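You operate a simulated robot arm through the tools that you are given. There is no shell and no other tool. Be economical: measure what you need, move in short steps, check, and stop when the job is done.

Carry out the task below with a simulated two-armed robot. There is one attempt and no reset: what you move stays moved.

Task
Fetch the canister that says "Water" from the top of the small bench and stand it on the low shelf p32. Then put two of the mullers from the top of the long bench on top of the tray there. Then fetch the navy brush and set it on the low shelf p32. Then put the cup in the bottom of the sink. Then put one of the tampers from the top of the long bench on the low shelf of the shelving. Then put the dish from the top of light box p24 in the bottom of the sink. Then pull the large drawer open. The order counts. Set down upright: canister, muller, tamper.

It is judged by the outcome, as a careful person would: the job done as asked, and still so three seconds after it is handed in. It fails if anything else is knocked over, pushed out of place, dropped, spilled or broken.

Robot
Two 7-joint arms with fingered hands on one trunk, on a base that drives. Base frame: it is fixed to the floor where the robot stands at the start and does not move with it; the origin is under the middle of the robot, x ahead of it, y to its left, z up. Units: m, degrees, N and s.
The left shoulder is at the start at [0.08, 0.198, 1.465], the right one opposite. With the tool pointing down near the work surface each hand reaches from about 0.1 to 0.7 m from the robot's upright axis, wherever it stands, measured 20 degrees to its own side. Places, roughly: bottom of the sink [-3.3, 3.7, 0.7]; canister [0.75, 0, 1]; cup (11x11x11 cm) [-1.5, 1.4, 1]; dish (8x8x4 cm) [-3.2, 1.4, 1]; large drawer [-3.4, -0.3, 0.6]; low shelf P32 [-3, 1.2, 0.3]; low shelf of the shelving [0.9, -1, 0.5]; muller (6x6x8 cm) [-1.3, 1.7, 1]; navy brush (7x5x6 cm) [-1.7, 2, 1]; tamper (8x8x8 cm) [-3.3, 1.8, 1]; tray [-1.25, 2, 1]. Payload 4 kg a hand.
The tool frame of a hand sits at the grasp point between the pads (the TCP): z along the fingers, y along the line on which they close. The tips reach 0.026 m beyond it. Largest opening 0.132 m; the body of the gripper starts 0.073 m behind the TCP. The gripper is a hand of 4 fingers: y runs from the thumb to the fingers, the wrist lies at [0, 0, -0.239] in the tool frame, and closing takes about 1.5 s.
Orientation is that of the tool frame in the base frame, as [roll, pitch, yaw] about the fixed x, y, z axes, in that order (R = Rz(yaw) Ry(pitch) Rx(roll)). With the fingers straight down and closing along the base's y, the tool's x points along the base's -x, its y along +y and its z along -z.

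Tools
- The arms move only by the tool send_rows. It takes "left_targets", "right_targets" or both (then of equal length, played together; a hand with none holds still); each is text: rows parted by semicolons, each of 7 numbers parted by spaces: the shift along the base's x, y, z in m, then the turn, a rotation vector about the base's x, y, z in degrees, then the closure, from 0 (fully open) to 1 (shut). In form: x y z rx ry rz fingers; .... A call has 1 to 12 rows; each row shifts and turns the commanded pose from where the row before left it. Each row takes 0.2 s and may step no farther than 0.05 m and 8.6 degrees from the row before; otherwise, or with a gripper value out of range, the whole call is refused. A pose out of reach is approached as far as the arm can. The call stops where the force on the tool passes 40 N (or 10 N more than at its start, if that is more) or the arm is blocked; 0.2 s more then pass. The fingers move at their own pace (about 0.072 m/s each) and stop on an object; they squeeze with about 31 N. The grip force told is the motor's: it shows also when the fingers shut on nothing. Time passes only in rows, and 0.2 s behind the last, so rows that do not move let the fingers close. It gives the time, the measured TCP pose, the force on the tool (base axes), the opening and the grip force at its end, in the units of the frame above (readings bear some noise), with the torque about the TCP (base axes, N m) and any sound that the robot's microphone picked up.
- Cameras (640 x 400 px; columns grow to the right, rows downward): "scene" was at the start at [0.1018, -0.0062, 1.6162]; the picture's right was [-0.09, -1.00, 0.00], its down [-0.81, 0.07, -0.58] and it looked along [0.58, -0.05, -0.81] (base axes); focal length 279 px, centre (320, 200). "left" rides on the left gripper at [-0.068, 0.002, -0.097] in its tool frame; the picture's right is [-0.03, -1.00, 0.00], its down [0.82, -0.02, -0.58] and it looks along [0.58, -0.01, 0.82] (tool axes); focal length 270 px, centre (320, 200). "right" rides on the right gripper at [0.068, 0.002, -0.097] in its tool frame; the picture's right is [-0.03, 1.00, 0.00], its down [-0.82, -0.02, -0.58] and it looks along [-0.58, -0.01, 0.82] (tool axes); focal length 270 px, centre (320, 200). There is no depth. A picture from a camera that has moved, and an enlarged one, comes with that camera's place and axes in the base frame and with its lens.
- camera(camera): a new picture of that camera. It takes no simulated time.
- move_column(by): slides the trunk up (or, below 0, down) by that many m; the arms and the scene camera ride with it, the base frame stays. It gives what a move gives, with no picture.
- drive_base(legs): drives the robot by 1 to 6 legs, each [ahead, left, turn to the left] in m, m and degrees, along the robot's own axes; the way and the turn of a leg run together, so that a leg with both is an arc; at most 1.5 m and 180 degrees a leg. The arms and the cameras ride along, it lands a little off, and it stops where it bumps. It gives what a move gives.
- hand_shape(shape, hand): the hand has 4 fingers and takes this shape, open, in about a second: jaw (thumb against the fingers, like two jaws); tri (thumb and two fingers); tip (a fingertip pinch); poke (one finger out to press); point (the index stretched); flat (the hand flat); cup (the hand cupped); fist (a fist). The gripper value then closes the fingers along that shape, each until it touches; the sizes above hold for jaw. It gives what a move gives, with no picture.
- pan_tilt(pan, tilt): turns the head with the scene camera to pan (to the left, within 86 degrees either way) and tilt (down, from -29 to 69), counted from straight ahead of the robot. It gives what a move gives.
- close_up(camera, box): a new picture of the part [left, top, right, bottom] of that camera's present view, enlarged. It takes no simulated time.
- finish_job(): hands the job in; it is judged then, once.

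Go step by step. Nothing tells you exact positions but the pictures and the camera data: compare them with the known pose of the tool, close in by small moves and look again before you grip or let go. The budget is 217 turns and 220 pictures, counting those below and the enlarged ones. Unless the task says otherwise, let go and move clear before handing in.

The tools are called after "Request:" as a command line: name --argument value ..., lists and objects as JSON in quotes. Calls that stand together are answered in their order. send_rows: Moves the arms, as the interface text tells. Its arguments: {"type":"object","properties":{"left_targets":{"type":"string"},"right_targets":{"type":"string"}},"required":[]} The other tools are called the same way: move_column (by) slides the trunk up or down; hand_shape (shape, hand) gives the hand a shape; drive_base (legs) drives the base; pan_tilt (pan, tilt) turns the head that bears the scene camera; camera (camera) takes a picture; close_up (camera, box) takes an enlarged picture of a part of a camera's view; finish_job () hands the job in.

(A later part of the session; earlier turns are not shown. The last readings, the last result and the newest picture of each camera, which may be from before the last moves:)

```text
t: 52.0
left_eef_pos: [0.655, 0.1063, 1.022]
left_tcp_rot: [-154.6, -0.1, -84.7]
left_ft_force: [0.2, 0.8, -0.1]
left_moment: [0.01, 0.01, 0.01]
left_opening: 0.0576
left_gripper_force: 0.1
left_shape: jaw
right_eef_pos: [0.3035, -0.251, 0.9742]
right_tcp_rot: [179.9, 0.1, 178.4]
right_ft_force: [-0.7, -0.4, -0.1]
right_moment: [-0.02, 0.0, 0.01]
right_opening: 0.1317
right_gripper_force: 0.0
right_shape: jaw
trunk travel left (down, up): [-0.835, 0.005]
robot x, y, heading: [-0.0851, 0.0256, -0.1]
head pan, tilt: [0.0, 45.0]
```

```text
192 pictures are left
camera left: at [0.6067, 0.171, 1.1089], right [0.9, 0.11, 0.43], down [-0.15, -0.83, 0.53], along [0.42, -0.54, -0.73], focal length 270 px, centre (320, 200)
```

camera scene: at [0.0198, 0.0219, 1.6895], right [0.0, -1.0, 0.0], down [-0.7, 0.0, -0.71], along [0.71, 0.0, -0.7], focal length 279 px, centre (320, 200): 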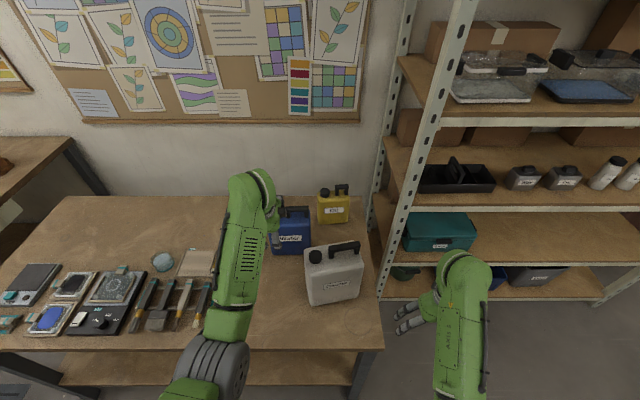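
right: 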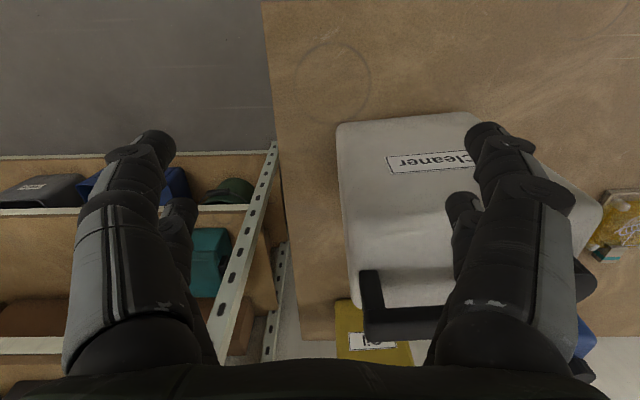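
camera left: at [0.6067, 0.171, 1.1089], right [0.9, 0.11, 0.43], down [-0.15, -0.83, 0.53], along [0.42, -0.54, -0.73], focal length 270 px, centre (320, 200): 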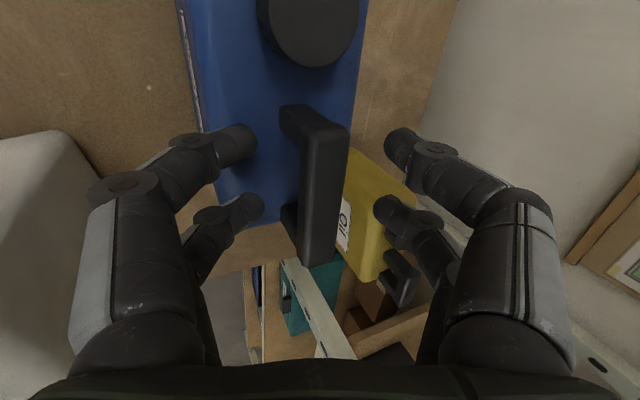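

The bar is centred between the fingers. I close.

Request:
send_rows --left_targets "0 0 0 0 0 0 0.8;0 0 0 0 0 0 1;0 0 0 0 0 0 1;0 0 0 0 0 0 1;0 0 0 0 0 0 1;0 0 0 0 0 0 1"

Request:
camera --camera "left"

```text
t: 53.4
left_eef_pos: [0.655, 0.107, 1.0209]
left_tcp_rot: [-154.6, -0.1, -84.6]
left_ft_force: [-0.1, -0.7, 0.1]
left_moment: [0.39, 0.37, 0.04]
left_opening: 0.0149
left_gripper_force: 30.7
left_shape: jaw
right_eef_pos: [0.3028, -0.2525, 0.9744]
right_tcp_rot: [180.0, 0.1, 178.5]
right_ft_force: [0.9, -0.5, -0.7]
right_moment: [0.02, -0.03, -0.01]
right_opening: 0.132
right_gripper_force: 0.2
right_shape: jaw
trunk travel left (down, up): [-0.835, 0.005]
robot x, y, heading: [-0.0853, 0.0207, 0.2]
head pan, tilt: [0.0, 45.0]
```

```text
191 pictures are left
camera left: at [0.6065, 0.1708, 1.1082], right [0.9, 0.11, 0.43], down [-0.15, -0.83, 0.53], along [0.41, -0.54, -0.73], focal length 270 px, centre (320, 200)
```

left: 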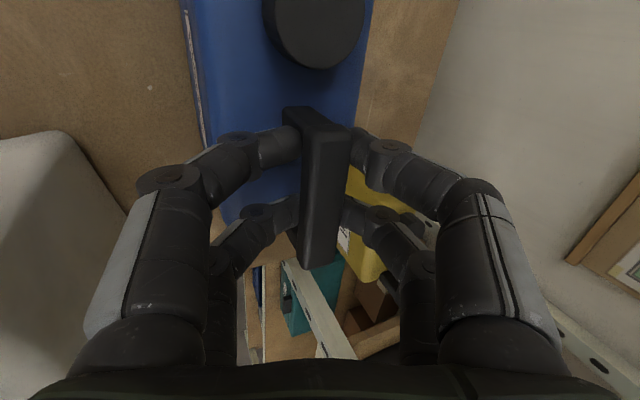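

Gripped. I lift it, moving left so that it clears the white canister.

Request:
send_rows --left_targets "0 0 0.01 0 0 0 1;0 0 0.02 0 0 0 1;0 0 0.03 0 0 0 1;0 0 0.03 0 0 0 1;0 0.02 0.03 0 0 0 1;0 0.03 0.03 0 0 0 1;0 0.03 0.01 0 0 0 1;0 0.03 0 0 0 0 1;0 0.03 0 0 0 0 1;0 0 0 0 0 0 1"

Request:
camera --camera "scene"

```text
t: 55.5
left_eef_pos: [0.6561, 0.2478, 1.18]
left_tcp_rot: [-154.7, -0.1, -84.6]
left_ft_force: [0.4, 0.2, -11.0]
left_moment: [-0.07, 0.1, -0.01]
left_opening: 0.0137
left_gripper_force: 30.9
left_shape: jaw
right_eef_pos: [0.305, -0.2521, 0.9734]
right_tcp_rot: [-179.9, 0.0, 178.4]
right_ft_force: [0.0, -0.2, 0.0]
right_moment: [0.0, 0.01, 0.0]
right_opening: 0.1319
right_gripper_force: 0.1
right_shape: jaw
trunk travel left (down, up): [-0.835, 0.005]
robot x, y, heading: [-0.0877, 0.0177, -0.5]
head pan, tilt: [0.0, 45.0]
```

```text
190 pictures are left
camera scene: at [0.0282, 0.0226, 1.6889], right [0.0, -1.0, 0.0], down [-0.71, 0.0, -0.71], along [0.71, 0.0, -0.71], focal length 279 px, centre (320, 200)
```

scene: 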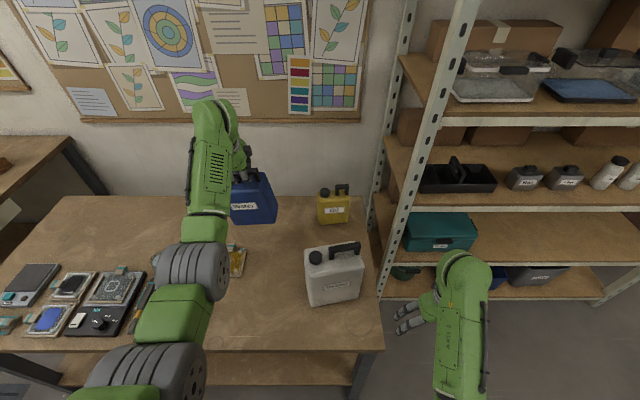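

The water canister is up (about 1.1 kg). I pull the arm in, back off and turn toward the aisle in front of the long bench.

Request:
send_rows --left_targets "-0.04 0 0 0 0 0 1;-0.04 0 0 0 0 0 1;-0.04 0 0 0 0 0 1;-0.04 0 0 0 0 0 1;-0.03 0 0 0 0 0 1"

Request:
drive_base --legs '[[-0.32, 0, 0], [0, 0, 160], [1.1, 0, 0], [0, 0, 20]]'

Request:
pan_tilt --pan -30 --tilt 35

Request:
camera --camera "scene"

```text
t: 56.8
left_eef_pos: [0.4647, 0.248, 1.1826]
left_tcp_rot: [-154.6, -0.2, -84.7]
left_ft_force: [0.5, -1.0, -10.8]
left_moment: [-0.06, 0.07, -0.02]
left_opening: 0.0133
left_gripper_force: 31.1
left_shape: jaw
right_eef_pos: [0.3035, -0.2516, 0.9755]
right_tcp_rot: [-180.0, 0.2, 178.4]
right_ft_force: [-0.2, -0.2, -0.2]
right_moment: [-0.01, 0.01, 0.02]
right_opening: 0.1318
right_gripper_force: 0.1
right_shape: jaw
trunk travel left (down, up): [-0.835, 0.005]
robot x, y, heading: [-0.0853, 0.0233, 0.0]
head pan, tilt: [0.0, 45.0]
```

```text
t: 71.7
left_eef_pos: [-1.9795, 0.216, 1.1817]
left_tcp_rot: [-154.8, -0.1, 93.5]
left_ft_force: [-1.2, 0.1, -10.9]
left_moment: [0.01, -0.08, 0.02]
left_opening: 0.0133
left_gripper_force: 31.5
left_shape: jaw
right_eef_pos: [-1.8015, 0.7109, 0.9726]
right_tcp_rot: [179.9, 0.0, -3.5]
right_ft_force: [0.0, 0.7, 0.2]
right_moment: [-0.02, 0.03, -0.01]
right_opening: 0.1317
right_gripper_force: 0.1
right_shape: jaw
trunk travel left (down, up): [-0.835, 0.005]
robot x, y, heading: [-1.418, 0.4243, 177.8]
head pan, tilt: [0.0, 45.0]
```

```text
t: 72.6
left_eef_pos: [-1.9799, 0.2153, 1.1826]
left_tcp_rot: [-154.9, -0.2, 93.5]
left_ft_force: [0.5, -1.0, -10.8]
left_moment: [-0.02, -0.1, 0.01]
left_opening: 0.013
left_gripper_force: 31.0
left_shape: jaw
right_eef_pos: [-1.7995, 0.71, 0.974]
right_tcp_rot: [-180.0, 0.0, -3.4]
right_ft_force: [0.7, 0.1, -0.4]
right_moment: [-0.03, -0.03, -0.04]
right_opening: 0.1321
right_gripper_force: 0.1
right_shape: jaw
trunk travel left (down, up): [-0.835, 0.005]
robot x, y, heading: [-1.4182, 0.4242, 178.0]
head pan, tilt: [-30.0, 35.0]
```

```text
189 pictures are left
camera scene: at [-1.5272, 0.4703, 1.7038], right [0.53, 0.85, 0.0], down [0.49, -0.3, -0.82], along [-0.69, 0.43, -0.57], focal length 279 px, centre (320, 200)
```

scene: 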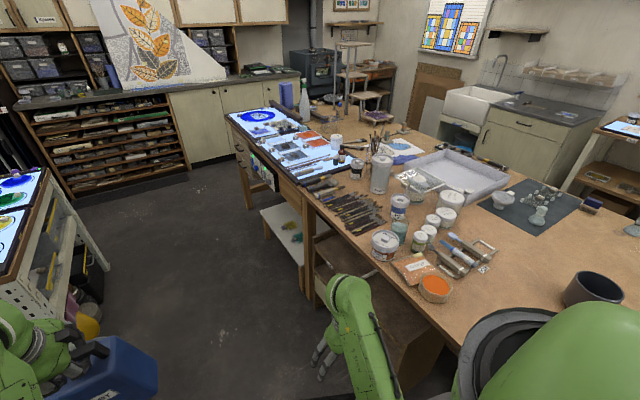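

p32 is the white step under the bench front, about x −3.3…−2.65 with its front edge near y 1.03. I drive up in front of it, facing the bench.

Request:
drive_base --legs '[[1.5, 0, 0], [0, 0.12, 0], [0, 0, -88]]'

Request:
pan_tilt --pan 0 --tilt 50

Request:
camera --camera "scene"

```text
t: 84.7
left_eef_pos: [-3.1701, 0.9054, 1.182]
left_tcp_rot: [-154.8, -0.1, 6.3]
left_ft_force: [0.0, 0.4, -10.8]
left_moment: [-0.11, 0.02, -0.02]
left_opening: 0.0129
left_gripper_force: 31.3
left_shape: jaw
right_eef_pos: [-2.6673, 0.7511, 0.9739]
right_tcp_rot: [-179.9, 0.2, -90.8]
right_ft_force: [-0.1, 0.1, -0.2]
right_moment: [-0.02, 0.0, -0.01]
right_opening: 0.1318
right_gripper_force: 0.1
right_shape: jaw
trunk travel left (down, up): [-0.835, 0.005]
robot x, y, heading: [-2.9328, 0.3555, 90.7]
head pan, tilt: [-30.0, 35.0]
```

```text
t: 85.6
left_eef_pos: [-3.1679, 0.906, 1.1816]
left_tcp_rot: [-154.9, -0.1, 6.3]
left_ft_force: [-0.2, 0.4, -10.8]
left_moment: [-0.12, 0.02, 0.0]
left_opening: 0.0125
left_gripper_force: 30.6
left_shape: jaw
right_eef_pos: [-2.6668, 0.7517, 0.9734]
right_tcp_rot: [-179.9, 0.1, -90.7]
right_ft_force: [0.1, 0.4, 0.3]
right_moment: [0.0, -0.04, 0.02]
right_opening: 0.1321
right_gripper_force: 0.1
right_shape: jaw
trunk travel left (down, up): [-0.835, 0.005]
robot x, y, heading: [-2.9341, 0.3592, 91.1]
head pan, tilt: [0.0, 50.0]
```

```text
188 pictures are left
camera scene: at [-2.9373, 0.4668, 1.682], right [1.0, 0.01, 0.0], down [0.01, -0.77, -0.64], along [-0.01, 0.64, -0.77], focal length 279 px, centre (320, 200)
```

scene: 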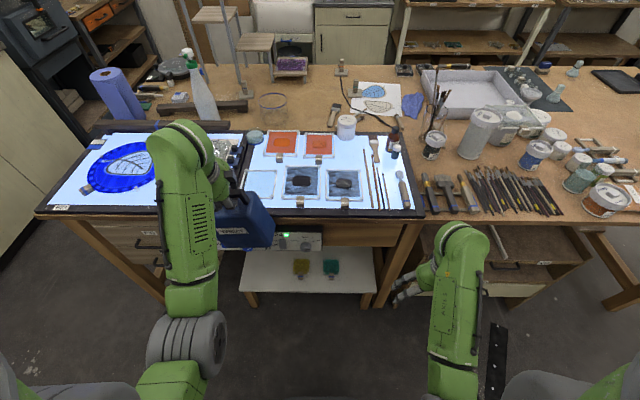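

The step is clear on its left part; small items sit around x −3.03 and −2.87. I lower the trunk with the canister kept in front of the bench edge.

Request:
move_column --by -0.6

Request:
pan_tilt --pan 10 --tilt 30

Request:
camera --camera "scene"

Request:
camera --camera "left"

```text
refused: -0.6 is not a number from -0.4 to 0.4
```

```text
t: 86.5
left_eef_pos: [-3.1696, 0.9056, 1.181]
left_tcp_rot: [-154.8, 0.0, 6.4]
left_ft_force: [0.1, 0.4, -11.7]
left_moment: [-0.11, -0.01, -0.01]
left_opening: 0.0128
left_gripper_force: 30.7
left_shape: jaw
right_eef_pos: [-2.6669, 0.7504, 0.9736]
right_tcp_rot: [-179.9, 0.1, -90.7]
right_ft_force: [0.1, 0.8, 0.5]
right_moment: [0.03, 0.0, 0.0]
right_opening: 0.1319
right_gripper_force: 0.1
right_shape: jaw
trunk travel left (down, up): [-0.835, 0.005]
robot x, y, heading: [-2.9352, 0.3596, 90.8]
head pan, tilt: [10.0, 30.0]
```

```text
187 pictures are left
camera scene: at [-2.9534, 0.4786, 1.7114], right [0.98, 0.19, 0.0], down [0.09, -0.49, -0.86], along [-0.16, 0.85, -0.5], focal length 279 px, centre (320, 200)
```

scene: 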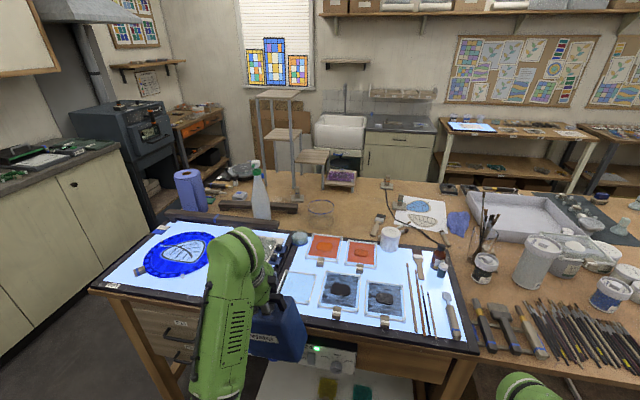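

```text
186 pictures are left
camera left: at [-3.232, 0.856, 1.2683], right [-0.13, 0.9, 0.43], down [0.83, -0.14, 0.53], along [0.54, 0.42, -0.73], focal length 270 px, centre (320, 200)
```

left: 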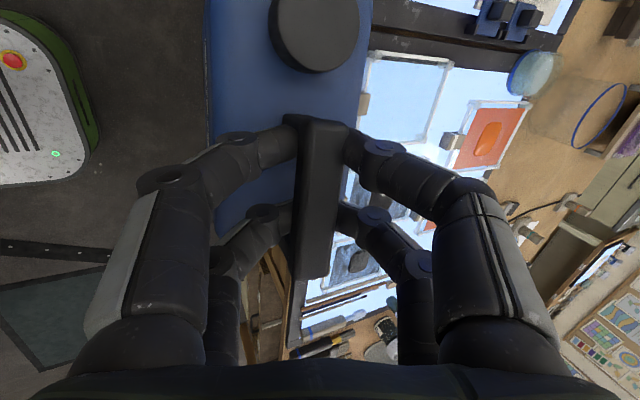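

The move has a 0.4 m limit; I lower in two steps and look.

Request:
move_column --by -0.3

Request:
move_column --by -0.3

Request:
camera --camera "scene"

Request:
camera --camera "left"

```text
t: 89.5
left_eef_pos: [-3.1689, 0.9046, 0.8818]
left_tcp_rot: [-154.7, -0.1, 6.4]
left_ft_force: [-0.5, -1.1, -11.0]
left_moment: [-0.11, 0.05, 0.02]
left_opening: 0.0128
left_gripper_force: 30.5
left_shape: jaw
right_eef_pos: [-2.6675, 0.7505, 0.6744]
right_tcp_rot: [180.0, 0.1, -90.6]
right_ft_force: [-1.1, -0.2, -0.6]
right_moment: [0.0, 0.0, 0.0]
right_opening: 0.1321
right_gripper_force: 0.1
right_shape: jaw
trunk travel left (down, up): [-0.535, 0.305]
robot x, y, heading: [-2.9374, 0.3568, 90.9]
head pan, tilt: [10.0, 30.0]
```

```text
t: 92.5
left_eef_pos: [-3.169, 0.9051, 0.581]
left_tcp_rot: [-154.8, -0.1, 6.3]
left_ft_force: [0.2, -0.7, -11.7]
left_moment: [-0.15, 0.02, 0.0]
left_opening: 0.0127
left_gripper_force: 30.3
left_shape: jaw
right_eef_pos: [-2.6669, 0.75, 0.3746]
right_tcp_rot: [180.0, 0.1, -90.7]
right_ft_force: [1.1, 0.7, -0.5]
right_moment: [-0.01, 0.02, 0.0]
right_opening: 0.132
right_gripper_force: 0.1
right_shape: jaw
trunk travel left (down, up): [-0.235, 0.605]
robot x, y, heading: [-2.935, 0.3569, 90.8]
head pan, tilt: [10.0, 30.0]
```

```text
185 pictures are left
camera scene: at [-2.9531, 0.4777, 1.1116], right [0.98, 0.19, 0.0], down [0.09, -0.49, -0.87], along [-0.16, 0.85, -0.5], focal length 279 px, centre (320, 200)
```

scene: 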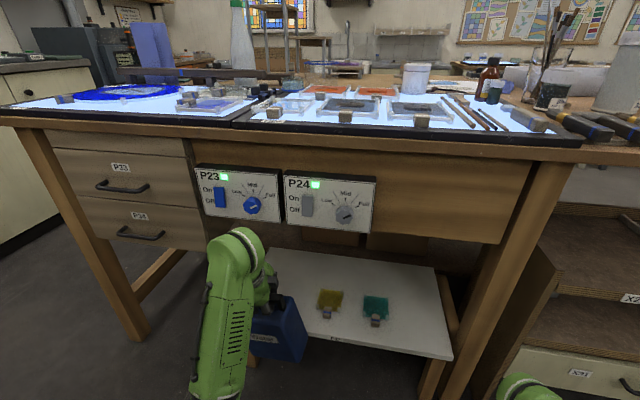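

```text
184 pictures are left
camera left: at [-3.2317, 0.8551, 0.6684], right [-0.13, 0.9, 0.43], down [0.83, -0.14, 0.53], along [0.54, 0.42, -0.73], focal length 270 px, centre (320, 200)
```

left: 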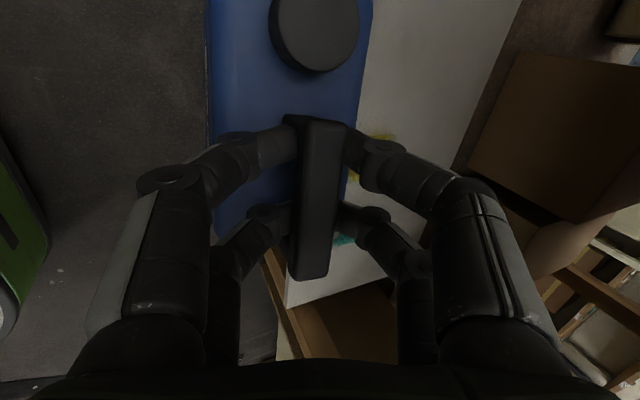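

The control boxes P23/P24 protrude above the left part; the right part of the shelf (x about −2.82…−2.68) is free with only the apron above. I strafe right so that the canister is in front of it.

Request:
drive_base --legs '[[0, -0.435, 0]]'

Request:
pan_tilt --pan 25 --tilt 40

Request:
camera --camera "scene"

Request:
camera --camera "left"

```text
t: 95.1
left_eef_pos: [-2.7275, 0.9123, 0.5824]
left_tcp_rot: [-154.8, -0.1, 6.3]
left_ft_force: [0.1, 0.1, -10.7]
left_moment: [-0.12, 0.0, 0.0]
left_opening: 0.0128
left_gripper_force: 31.1
left_shape: jaw
right_eef_pos: [-2.2257, 0.7556, 0.3733]
right_tcp_rot: [179.8, 0.1, -90.7]
right_ft_force: [0.3, 0.4, -0.7]
right_moment: [0.04, 0.02, 0.01]
right_opening: 0.1318
right_gripper_force: 0.0
right_shape: jaw
trunk travel left (down, up): [-0.235, 0.605]
robot x, y, heading: [-2.4936, 0.3615, 91.0]
head pan, tilt: [10.0, 30.0]
```

```text
t: 95.9
left_eef_pos: [-2.7279, 0.9123, 0.5821]
left_tcp_rot: [-154.9, -0.1, 6.3]
left_ft_force: [-0.8, -0.3, -11.9]
left_moment: [-0.12, 0.05, -0.01]
left_opening: 0.0126
left_gripper_force: 31.0
left_shape: jaw
right_eef_pos: [-2.2262, 0.7548, 0.3738]
right_tcp_rot: [180.0, 0.1, -90.7]
right_ft_force: [0.4, -0.8, -1.3]
right_moment: [-0.01, 0.02, 0.0]
right_opening: 0.132
right_gripper_force: 0.1
right_shape: jaw
trunk travel left (down, up): [-0.235, 0.605]
robot x, y, heading: [-2.4941, 0.3644, 90.8]
head pan, tilt: [25.0, 40.0]
```

```text
183 pictures are left
camera scene: at [-2.5323, 0.4715, 1.0962], right [0.9, 0.43, 0.0], down [0.28, -0.58, -0.77], along [-0.33, 0.69, -0.64], focal length 279 px, centre (320, 200)
```

scene: 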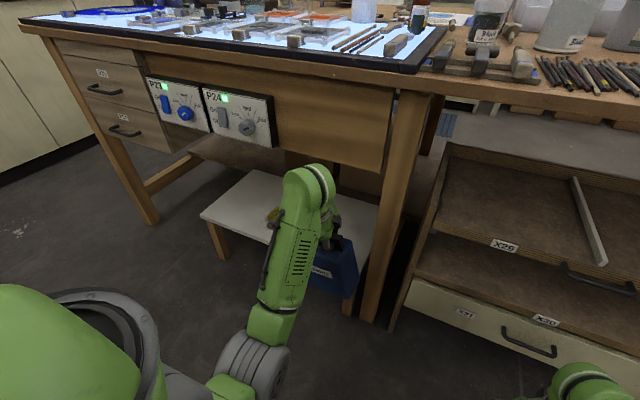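

```text
182 pictures are left
camera left: at [-2.7909, 0.8611, 0.6679], right [-0.13, 0.9, 0.42], down [0.83, -0.14, 0.53], along [0.54, 0.42, -0.73], focal length 270 px, centre (320, 200)
```

left: 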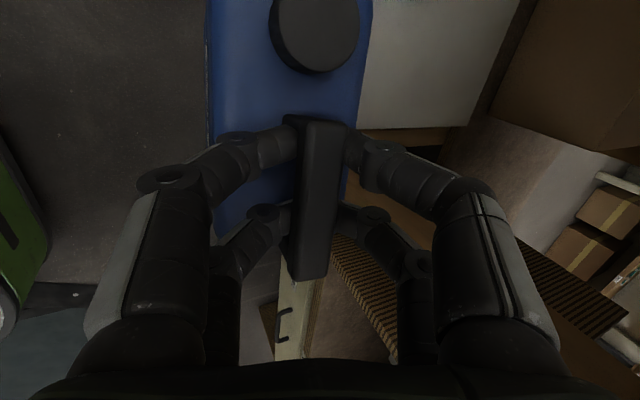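

The shelf's right part is under the canister's path. I align its yaw and move it in over the edge, slightly lower.

Request:
send_rows --left_targets "0 0.02 -0.01 0 0 -3 1;0 0.025 -0.01 0 0 -3 1;0 0.025 -0.01 0 0 0 1;0 0.025 -0.01 0 0 0 1;0 0.025 0 0 0 0 1;0 0.015 0 0 0 0 1;0 0.01 0 0 0 0 1"

Request:
camera --camera "scene"

Request:
camera --camera "left"

```text
t: 97.5
left_eef_pos: [-2.7274, 1.0558, 0.5411]
left_tcp_rot: [-154.8, -0.1, 0.3]
left_ft_force: [-3.7, -7.5, -11.0]
left_moment: [-0.97, 0.56, -0.75]
left_opening: 0.0107
left_gripper_force: 30.7
left_shape: jaw
right_eef_pos: [-2.2259, 0.7553, 0.3742]
right_tcp_rot: [-180.0, 0.0, -90.6]
right_ft_force: [0.6, -0.2, 0.4]
right_moment: [0.01, 0.0, -0.03]
right_opening: 0.1318
right_gripper_force: 0.0
right_shape: jaw
trunk travel left (down, up): [-0.235, 0.605]
robot x, y, heading: [-2.4909, 0.3642, 90.6]
head pan, tilt: [25.0, 40.0]
```

```text
181 pictures are left
camera scene: at [-2.5327, 0.4712, 1.0962], right [0.9, 0.43, 0.0], down [0.28, -0.58, -0.77], along [-0.33, 0.69, -0.64], focal length 279 px, centre (320, 200)
```

scene: 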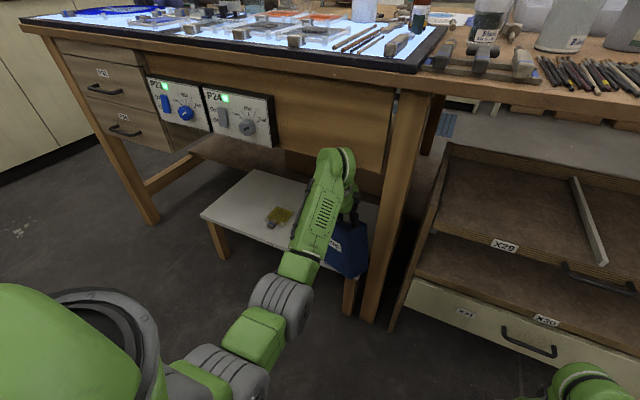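

```text
180 pictures are left
camera left: at [-2.7955, 1.013, 0.6281], right [-0.03, 0.9, 0.43], down [0.82, -0.22, 0.53], along [0.58, 0.36, -0.73], focal length 270 px, centre (320, 200)
```

left: 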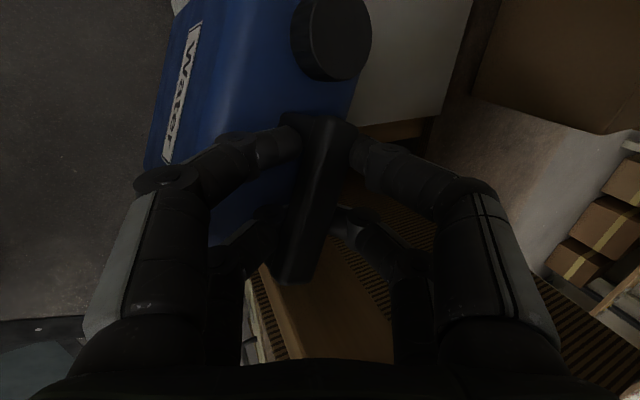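

The canister touched the table leg on its right and twisted a little in the grip. I back out, shift left, and look.

Request:
send_rows --left_targets "0 -0.02 0 0 0 0 1;0 -0.03 0 0 0 0 1;-0.02 -0.03 0 0 0 0 1;-0.02 -0.02 0 0 0 0 1;0 0 0 0 0 0 1"

Request:
camera --camera "left"

Request:
close_up --camera "scene" --box '[200, 150, 440, 330]'

```text
t: 98.7
left_eef_pos: [-2.7681, 0.9562, 0.5422]
left_tcp_rot: [-154.8, -0.1, 0.3]
left_ft_force: [-0.1, -0.1, -10.5]
left_moment: [-0.22, 0.15, -0.06]
left_opening: 0.0117
left_gripper_force: 31.1
left_shape: jaw
right_eef_pos: [-2.2251, 0.756, 0.3733]
right_tcp_rot: [-180.0, 0.0, -90.6]
right_ft_force: [-0.5, -0.1, 0.3]
right_moment: [0.0, -0.02, 0.01]
right_opening: 0.1318
right_gripper_force: 0.0
right_shape: jaw
trunk travel left (down, up): [-0.235, 0.605]
robot x, y, heading: [-2.4962, 0.3632, 90.8]
head pan, tilt: [25.0, 40.0]
```

```text
179 pictures are left
camera left: at [-2.836, 0.9134, 0.6294], right [-0.03, 0.9, 0.43], down [0.82, -0.22, 0.53], along [0.58, 0.36, -0.73], focal length 270 px, centre (320, 200)
```

left: 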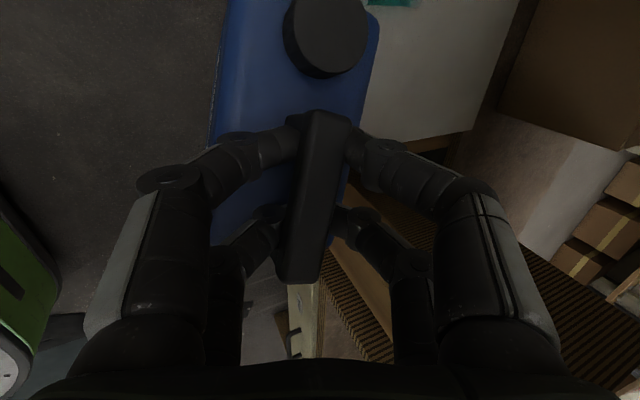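

```text
2.22 times, centred on (320, 240) of scene
camera zoom: at [-2.5324, 0.4718, 1.0961], right [0.9, 0.43, 0.0], down [0.28, -0.58, -0.77], along [-0.33, 0.69, -0.64], focal length 620 px, centre (320, 111)
```

zoom: 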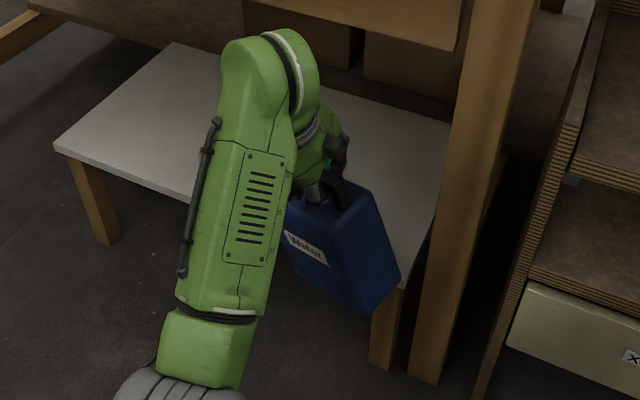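

It is hanging straight, now clear of the leg and of the green item. I move in again on this line.

Request:
send_rows --left_targets "0.008 0.025 0 0 0 0 1;0 0.03 0 0 0 0 1;0 0.03 0 0 0 0 1;0 0.02 0 0 0 0 1;0 0 0 0 0 0 1"

Request:
camera --camera "left"

Request:
close_up --camera "scene" --box '[200, 150, 440, 330]'

```text
t: 99.9
left_eef_pos: [-2.7595, 1.0612, 0.5404]
left_tcp_rot: [-154.7, -0.1, 0.3]
left_ft_force: [0.5, -0.7, -7.9]
left_moment: [-0.22, 0.26, -0.02]
left_opening: 0.0121
left_gripper_force: 31.1
left_shape: jaw
right_eef_pos: [-2.2262, 0.7563, 0.3735]
right_tcp_rot: [180.0, 0.0, -90.7]
right_ft_force: [0.1, 0.0, 0.1]
right_moment: [0.02, -0.02, -0.01]
right_opening: 0.132
right_gripper_force: 0.0
right_shape: jaw
trunk travel left (down, up): [-0.235, 0.605]
robot x, y, heading: [-2.4955, 0.3627, 90.8]
head pan, tilt: [25.0, 40.0]
```

```text
177 pictures are left
camera left: at [-2.8272, 1.0176, 0.6274], right [-0.03, 0.9, 0.43], down [0.82, -0.22, 0.53], along [0.58, 0.36, -0.73], focal length 270 px, centre (320, 200)
```

left: 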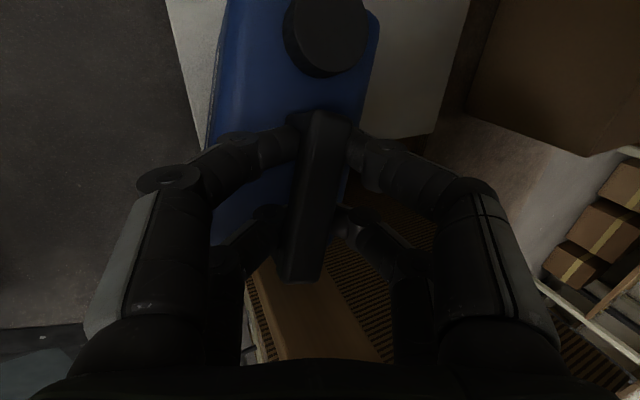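

```text
2.22 times, centred on (320, 240) of scene
camera zoom: at [-2.5322, 0.4711, 1.0963], right [0.9, 0.43, 0.0], down [0.28, -0.58, -0.77], along [-0.33, 0.69, -0.64], focal length 620 px, centre (320, 111)
```

zoom: 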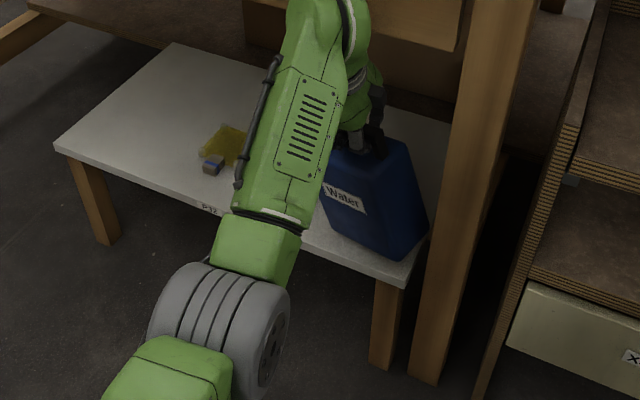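

It is over the shelf (label P32 visible) with margin at the front. I lower in small steps until it takes the weight.

Request:
send_rows --left_targets "0 0.008 -0.008 0 0 0 1;0 0 -0.008 0 0 0 1;0 0 -0.006 0 0 0 1;0 0 0 0 0 0 1"

Request:
close_up --camera "scene" --box '[200, 150, 440, 330]'

```text
t: 100.9
left_eef_pos: [-2.7585, 1.0688, 0.5309]
left_tcp_rot: [-153.6, 0.2, 0.1]
left_ft_force: [5.5, 2.2, 38.4]
left_moment: [0.03, 0.71, -0.05]
left_opening: 0.0171
left_gripper_force: 30.7
left_shape: jaw
right_eef_pos: [-2.2249, 0.7542, 0.3762]
right_tcp_rot: [179.7, 0.4, -90.8]
right_ft_force: [-0.6, -0.4, -0.1]
right_moment: [-0.01, 0.01, -0.02]
right_opening: 0.1321
right_gripper_force: 0.0
right_shape: jaw
trunk travel left (down, up): [-0.235, 0.605]
robot x, y, heading: [-2.4954, 0.3652, 90.8]
head pan, tilt: [25.0, 40.0]
```

```text
2.22 times, centred on (320, 240) of scene
camera zoom: at [-2.5291, 0.4652, 1.0973], right [0.9, 0.43, 0.0], down [0.28, -0.57, -0.77], along [-0.33, 0.69, -0.64], focal length 620 px, centre (320, 111)
```

zoom: 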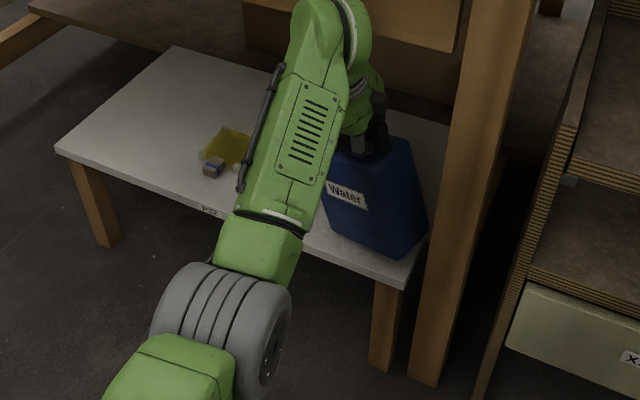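

It stands on the shelf. I ease off, open the fingers and retreat along the tool axis, then straight back.

Request:
send_rows --left_targets "0 0 0.005 0 0 0 1;0 0 0.002 0 0 0 0.8;0 0 0 0 0 0 0.57;0 0 0 0 0 0 0.57;0 0 0 0 0 0 0.57;0 -0.009 0.018 0 0 0 0.57;0 -0.009 0.018 0 0 0 0.57;0 -0.012 0.016 0 0 0 0.57;0 -0.03 0.005 0 0 0 0.57;0 -0.04 0 0 0 0 0.57;0 -0.04 0 0 0 0 0.57;0 -0.04 0 0 0 0 0.5"

Request:
camera --camera "scene"

```text
t: 103.5
left_eef_pos: [-2.76, 0.8877, 0.585]
left_tcp_rot: [-154.6, 0.0, 0.2]
left_ft_force: [0.5, -0.5, -1.4]
left_moment: [0.03, -0.01, 0.0]
left_opening: 0.0657
left_gripper_force: 0.0
left_shape: jaw
right_eef_pos: [-2.2247, 0.7559, 0.3739]
right_tcp_rot: [179.9, 0.3, -90.8]
right_ft_force: [0.0, -0.1, 0.4]
right_moment: [0.02, -0.01, 0.0]
right_opening: 0.1321
right_gripper_force: 0.2
right_shape: jaw
trunk travel left (down, up): [-0.235, 0.605]
robot x, y, heading: [-2.4949, 0.3604, 90.7]
head pan, tilt: [25.0, 40.0]
```

```text
174 pictures are left
camera scene: at [-2.5318, 0.4696, 1.0965], right [0.9, 0.43, 0.0], down [0.28, -0.58, -0.77], along [-0.33, 0.69, -0.64], focal length 279 px, centre (320, 200)
```

scene: 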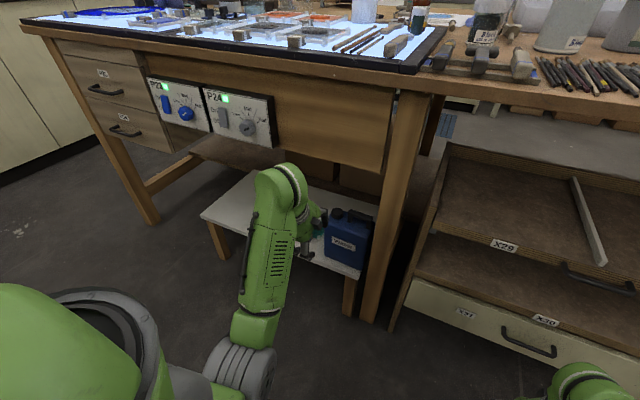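

The water canister stands on P32. Next the mullers: I raise the trunk and drive round to the bench's near end (x ≈ −1.18, y 1.05–2.16), facing −x.

Request:
move_column --by 0.4

Request:
move_column --by 0.2

Request:
drive_base --legs '[[-0.05, -1.4, 0], [0, -0.6, 0], [0, 0, 89.3], [0, -1.4, 0]]'

Request:
pan_tilt --pan 0 --tilt 35

Request:
camera --camera "scene"

```text
t: 107.3
left_eef_pos: [-2.7605, 0.8889, 0.9832]
left_tcp_rot: [-154.6, -0.1, 0.3]
left_ft_force: [-0.4, 0.1, -0.5]
left_moment: [0.0, 0.01, -0.02]
left_opening: 0.0657
left_gripper_force: 0.1
left_shape: jaw
right_eef_pos: [-2.2261, 0.7562, 0.774]
right_tcp_rot: [179.9, 0.1, -90.8]
right_ft_force: [0.5, 0.1, 0.0]
right_moment: [0.01, 0.07, 0.02]
right_opening: 0.1318
right_gripper_force: 0.0
right_shape: jaw
trunk travel left (down, up): [-0.635, 0.205]
robot x, y, heading: [-2.4952, 0.363, 90.5]
head pan, tilt: [25.0, 40.0]
```

```text
t: 109.5
left_eef_pos: [-2.7603, 0.8892, 1.1837]
left_tcp_rot: [-154.7, 0.0, 0.3]
left_ft_force: [-0.3, -0.3, -0.9]
left_moment: [-0.02, 0.02, -0.02]
left_opening: 0.0655
left_gripper_force: 0.0
left_shape: jaw
right_eef_pos: [-2.2266, 0.7566, 0.9734]
right_tcp_rot: [179.9, 0.1, -90.7]
right_ft_force: [0.1, 0.6, -0.5]
right_moment: [0.02, -0.03, -0.02]
right_opening: 0.1318
right_gripper_force: 0.0
right_shape: jaw
trunk travel left (down, up): [-0.835, 0.005]
robot x, y, heading: [-2.4905, 0.3631, 90.6]
head pan, tilt: [25.0, 40.0]
```

```text
t: 129.6
left_eef_pos: [-1.106, 1.4086, 1.1827]
left_tcp_rot: [-154.6, -0.2, 93.6]
left_ft_force: [0.2, -0.7, 0.2]
left_moment: [-0.01, -0.01, -0.03]
left_opening: 0.0656
left_gripper_force: 0.2
left_shape: jaw
right_eef_pos: [-1.0035, 1.9494, 0.9742]
right_tcp_rot: [180.0, 0.2, 2.6]
right_ft_force: [0.0, -0.4, 0.4]
right_moment: [-0.01, 0.0, 0.01]
right_opening: 0.1318
right_gripper_force: 0.1
right_shape: jaw
trunk travel left (down, up): [-0.835, 0.005]
robot x, y, heading: [-0.6001, 1.7045, -175.9]
head pan, tilt: [25.0, 40.0]
```

```text
t: 130.5
left_eef_pos: [-1.1058, 1.4103, 1.1834]
left_tcp_rot: [-154.7, -0.1, 93.5]
left_ft_force: [0.8, -1.0, -0.6]
left_moment: [0.0, 0.0, -0.02]
left_opening: 0.0653
left_gripper_force: 0.0
left_shape: jaw
right_eef_pos: [-1.0039, 1.9502, 0.9733]
right_tcp_rot: [179.9, 0.1, 2.6]
right_ft_force: [0.2, 0.2, -0.5]
right_moment: [-0.02, -0.02, 0.03]
right_opening: 0.1319
right_gripper_force: 0.2
right_shape: jaw
trunk travel left (down, up): [-0.835, 0.005]
robot x, y, heading: [-0.5965, 1.7041, -176.0]
head pan, tilt: [0.0, 35.0]
```

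```text
173 pictures are left
camera scene: at [-0.7155, 1.6976, 1.7039], right [-0.07, 1.0, 0.0], down [0.57, 0.04, -0.82], along [-0.82, -0.06, -0.57], focal length 279 px, centre (320, 200)
```

scene: 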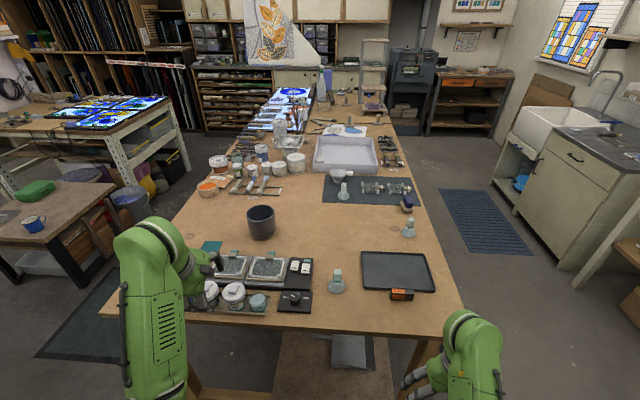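

I see the dark tray, and glass mullers at about (337,281), (409,228), (344,190). I zoom in.

Request:
close_up --camera "scene" --box '[200, 150, 460, 320]'

Request:
close_up --camera "scene" --box '[310, 150, 440, 310]'

```text
2.35 times, centred on (330, 235) of scene
camera zoom: at [-0.7155, 1.6976, 1.7039], right [-0.07, 1.0, 0.0], down [0.57, 0.04, -0.82], along [-0.82, -0.06, -0.57], focal length 657 px, centre (296, 118)
```

zoom: 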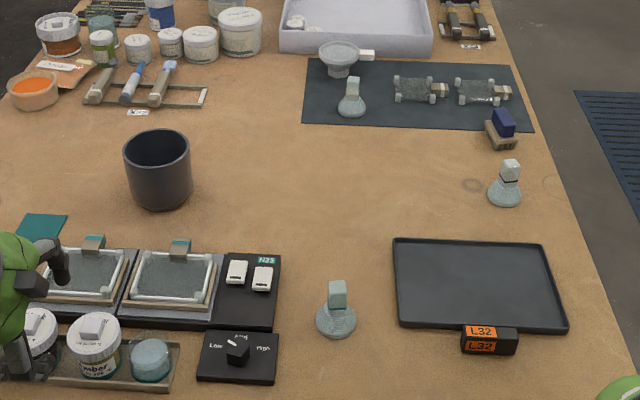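

```text
2.50 times, centred on (375, 230) of scene
camera zoom: at [-0.7155, 1.6976, 1.7039], right [-0.07, 1.0, 0.0], down [0.57, 0.04, -0.82], along [-0.82, -0.06, -0.57], focal length 698 px, centre (182, 125)
```

zoom: 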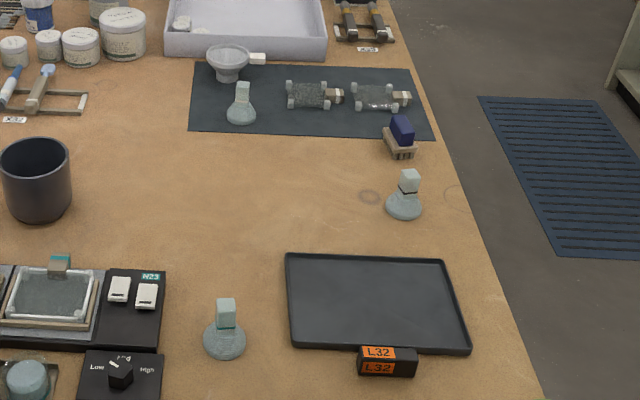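

Three mullers: A near (−1.3,1.71), B near (−1.6,2.0), C on the mat; A and B are easy. I use the right hand's camera to measure the table height.

Request:
camera --camera "right"

```text
170 pictures are left
camera right: at [-0.936, 1.9521, 1.0704], right [0.02, -1.0, 0.0], down [-0.81, -0.01, 0.58], along [-0.58, -0.01, -0.81], focal length 270 px, centre (320, 200)
```

right: 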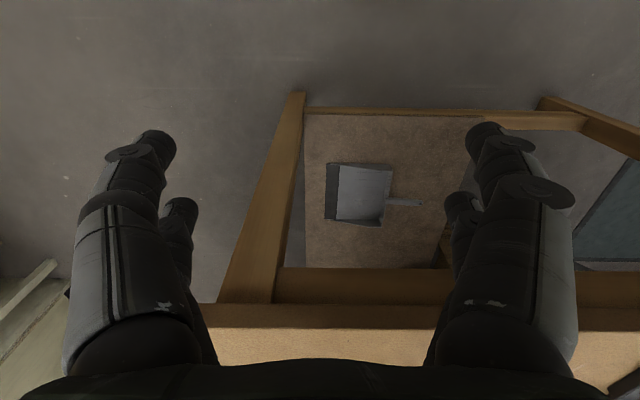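

The table top comes out at about z 0.95, its end at x ≈ −1.15. I raise the right hand and drive closer.

Request:
send_rows --right_targets "-0.01 -0.01 0.03 0 0 0 0;-0.01 -0.02 0.03 0 0 0 0;-0.01 -0.02 0.03 0 0 0 0;-0.01 -0.02 0.03 0 0 -2 0;-0.01 -0.02 0.03 0 0 0 0.4"

Request:
drive_base --legs '[[0.22, 0, -4]]'

Request:
camera --camera "right"

Request:
camera --camera "scene"

```text
t: 131.7
left_eef_pos: [-1.1072, 1.4103, 1.1834]
left_tcp_rot: [-154.7, -0.1, 93.6]
left_ft_force: [0.5, -0.4, 0.3]
left_moment: [0.04, 0.0, -0.02]
left_opening: 0.0657
left_gripper_force: 0.2
left_shape: jaw
right_eef_pos: [-1.0594, 1.8606, 1.1159]
right_tcp_rot: [-179.9, 0.2, 0.4]
right_ft_force: [0.0, -0.1, -0.1]
right_moment: [-0.04, 0.01, 0.01]
right_opening: 0.0799
right_gripper_force: 0.0
right_shape: jaw
right hand out of reach, approached as far as the arm can: row 5
trunk travel left (down, up): [-0.835, 0.005]
robot x, y, heading: [-0.599, 1.7039, -176.1]
head pan, tilt: [0.0, 35.0]
```

```text
t: 133.4
left_eef_pos: [-1.3369, 1.4374, 1.1858]
left_tcp_rot: [-154.5, -0.1, 89.7]
left_ft_force: [0.6, 0.3, 0.4]
left_moment: [0.02, 0.0, -0.01]
left_opening: 0.0653
left_gripper_force: 0.1
left_shape: jaw
right_eef_pos: [-1.2563, 1.8837, 1.1186]
right_tcp_rot: [179.9, 0.5, -3.3]
right_ft_force: [0.5, -0.3, 0.4]
right_moment: [0.0, 0.03, 0.02]
right_opening: 0.08
right_gripper_force: 0.1
right_shape: jaw
trunk travel left (down, up): [-0.835, 0.005]
robot x, y, heading: [-0.811, 1.6966, -179.7]
head pan, tilt: [0.0, 35.0]
```

```text
169 pictures are left
camera right: at [-1.1881, 1.8779, 1.2138], right [-0.08, -1.0, 0.0], down [-0.81, 0.07, 0.58], along [-0.58, 0.05, -0.81], focal length 270 px, centre (320, 200)
```

right: 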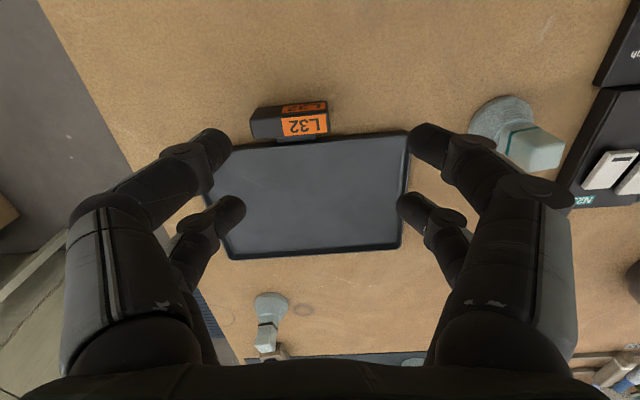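

```text
168 pictures are left
camera scene: at [-0.9234, 1.6971, 1.7045], right [0.0, 1.0, 0.0], down [0.57, 0.0, -0.82], along [-0.82, 0.0, -0.57], focal length 279 px, centre (320, 200)
```

scene: 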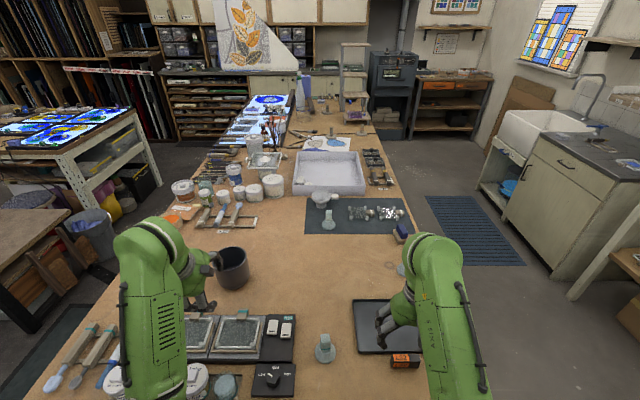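

Tray: x −1.47…−1.30, y 1.79…2.02. Muller A at (−1.29, 1.715). I move the right hand above A.

Request:
send_rows --right_targets "-0.007 -0.035 0 0 0 0.8 0.4;-0.007 -0.035 0 0 0 0.8 0.4;-0.007 -0.035 0 0 0 0.8 0.4;-0.007 -0.035 -0.01 0 0 0.8 0.4;-0.006 -0.026 -0.02 0 0 0 0.4;0 0 -0.015 0 0 0 0.4"

Request:
camera --camera "right"

```text
t: 134.8
left_eef_pos: [-1.3395, 1.4373, 1.1841]
left_tcp_rot: [-154.6, -0.1, 89.7]
left_ft_force: [0.4, 0.2, -0.4]
left_moment: [0.02, -0.01, -0.02]
left_opening: 0.0657
left_gripper_force: 0.1
left_shape: jaw
right_eef_pos: [-1.2944, 1.7173, 1.0691]
right_tcp_rot: [179.9, 0.3, -0.1]
right_ft_force: [0.0, 0.1, -0.4]
right_moment: [0.02, -0.01, -0.01]
right_opening: 0.0797
right_gripper_force: 0.0
right_shape: jaw
trunk travel left (down, up): [-0.835, 0.005]
robot x, y, heading: [-0.8116, 1.6976, -179.8]
head pan, tilt: [0.0, 35.0]
```

```text
167 pictures are left
camera right: at [-1.2266, 1.7157, 1.1653], right [-0.03, -1.0, 0.0], down [-0.81, 0.02, 0.58], along [-0.58, 0.01, -0.81], focal length 270 px, centre (320, 200)
```

right: 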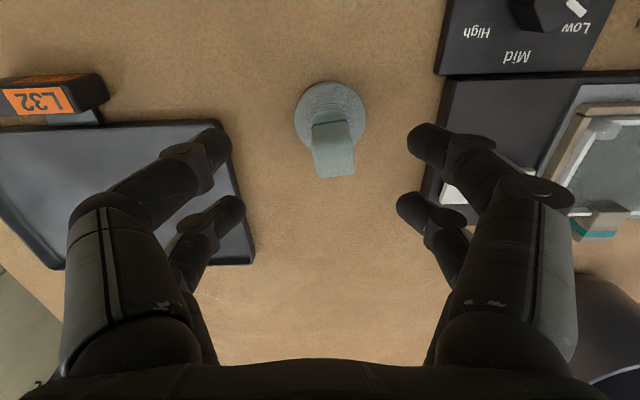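

The muller is centred, just 9 mm to one side; its top is at z≈1.034. I correct, descend and close.

Request:
send_rows --right_targets "0 -0.009 -0.015 0 0 0 0.4;0 0 -0.02 0 0 0 0.4;0 0 -0.019 0 0 0 0.4;0 0 0 0 0 0 0.7;0 0 0 0 0 0 1;0 0 0 0 0 0 1;0 0 0 0 0 0 1;0 0 0 0 0 0 1"

Request:
camera --camera "right"

```text
t: 136.6
left_eef_pos: [-1.341, 1.4393, 1.1836]
left_tcp_rot: [-154.7, -0.1, 89.7]
left_ft_force: [1.0, 0.3, 0.4]
left_moment: [-0.03, -0.04, -0.04]
left_opening: 0.0654
left_gripper_force: 0.1
left_shape: jaw
right_eef_pos: [-1.2961, 1.7087, 1.0154]
right_tcp_rot: [180.0, 0.2, -0.2]
right_ft_force: [0.0, 0.3, 0.7]
right_moment: [0.01, -0.03, 0.01]
right_opening: 0.0
right_gripper_force: 30.3
right_shape: jaw
trunk travel left (down, up): [-0.835, 0.005]
robot x, y, heading: [-0.8081, 1.694, -179.9]
head pan, tilt: [0.0, 35.0]
```

```text
166 pictures are left
camera right: at [-1.2282, 1.7066, 1.1107], right [-0.03, -1.0, 0.0], down [-0.81, 0.02, 0.58], along [-0.58, 0.02, -0.81], focal length 270 px, centre (320, 200)
```

right: 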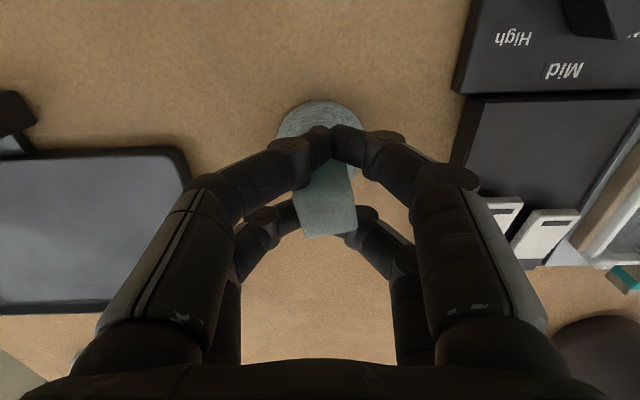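

One finger pair closed short of the handle block. I reopen, shift about 13 mm further, and close again.

Request:
send_rows --right_targets "0 0 0 0 0 0 0.6;0 0 0 0 0 0 0.45;0 0 0 0 0 0 0.4;-0.013 0 0 0 0 0 0.4;0 0 0 0 0 0 0.7;0 0 0 0 0 0 1;0 0 0 0 0 0 1;0 0 0 0 0 0 1;0 0 0 0 0 0 1"

Request:
camera --camera "right"

```text
t: 138.6
left_eef_pos: [-1.3406, 1.4366, 1.1839]
left_tcp_rot: [-154.7, -0.2, 89.7]
left_ft_force: [-0.9, -0.4, 0.4]
left_moment: [0.0, 0.01, -0.01]
left_opening: 0.0655
left_gripper_force: 0.1
left_shape: jaw
right_eef_pos: [-1.3081, 1.7096, 1.0159]
right_tcp_rot: [179.9, 0.3, -0.1]
right_ft_force: [-0.1, -0.9, -0.1]
right_moment: [0.01, 0.01, 0.02]
right_opening: 0.0
right_gripper_force: 30.8
right_shape: jaw
trunk travel left (down, up): [-0.835, 0.005]
robot x, y, heading: [-0.8144, 1.6955, -179.8]
head pan, tilt: [0.0, 35.0]
```

```text
165 pictures are left
camera right: at [-1.2401, 1.7073, 1.1122], right [-0.03, -1.0, 0.0], down [-0.81, 0.02, 0.58], along [-0.58, 0.02, -0.81], focal length 270 px, centre (320, 200)
```

right: 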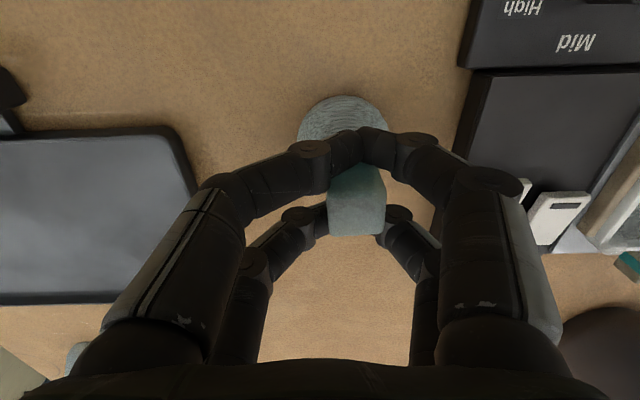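

The muller may have been nudged; I open and look before trying again.

Request:
send_rows --right_targets "0 0 0 0 0 0 0.7;0 0 0 0 0 0 0.5;0 0 0 0 0 0 0.4;0 0 0.03 0 0 0 0.4"

Request:
camera --camera "right"

Request:
close_up --camera "scene" --box '[270, 290, 430, 390]'

```text
t: 139.6
left_eef_pos: [-1.341, 1.4375, 1.183]
left_tcp_rot: [-154.7, -0.2, 89.6]
left_ft_force: [-0.1, -0.2, 0.8]
left_moment: [0.03, -0.01, 0.0]
left_opening: 0.0655
left_gripper_force: 0.0
left_shape: jaw
right_eef_pos: [-1.3067, 1.7088, 1.0461]
right_tcp_rot: [-180.0, 0.1, -0.1]
right_ft_force: [0.7, 0.1, -0.9]
right_moment: [0.09, 0.01, -0.04]
right_opening: 0.079
right_gripper_force: 0.1
right_shape: jaw
trunk travel left (down, up): [-0.835, 0.005]
robot x, y, heading: [-0.8095, 1.6949, -179.8]
head pan, tilt: [0.0, 35.0]
```

```text
164 pictures are left
camera right: at [-1.2393, 1.7071, 1.1414], right [-0.03, -1.0, 0.0], down [-0.81, 0.02, 0.58], along [-0.58, 0.02, -0.81], focal length 270 px, centre (320, 200)
```

right: 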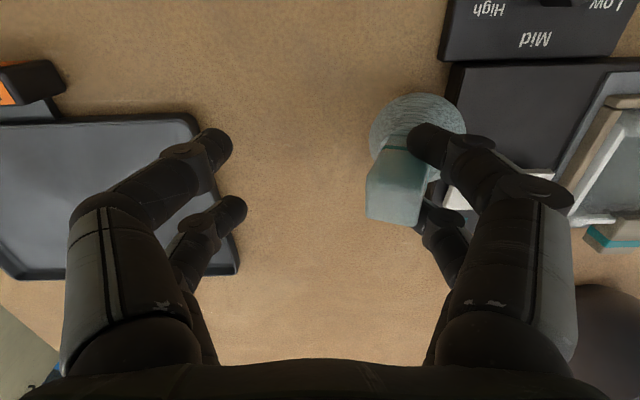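

```text
4.00 times, centred on (350, 340) of scene
camera zoom: at [-0.9307, 1.6969, 1.7039], right [0.0, 1.0, 0.0], down [0.57, 0.0, -0.82], along [-0.82, 0.0, -0.57], focal length 1116 px, centre (200, -360)
```

zoom: 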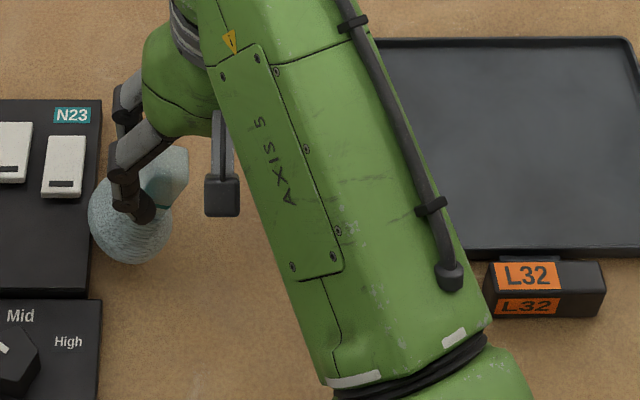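

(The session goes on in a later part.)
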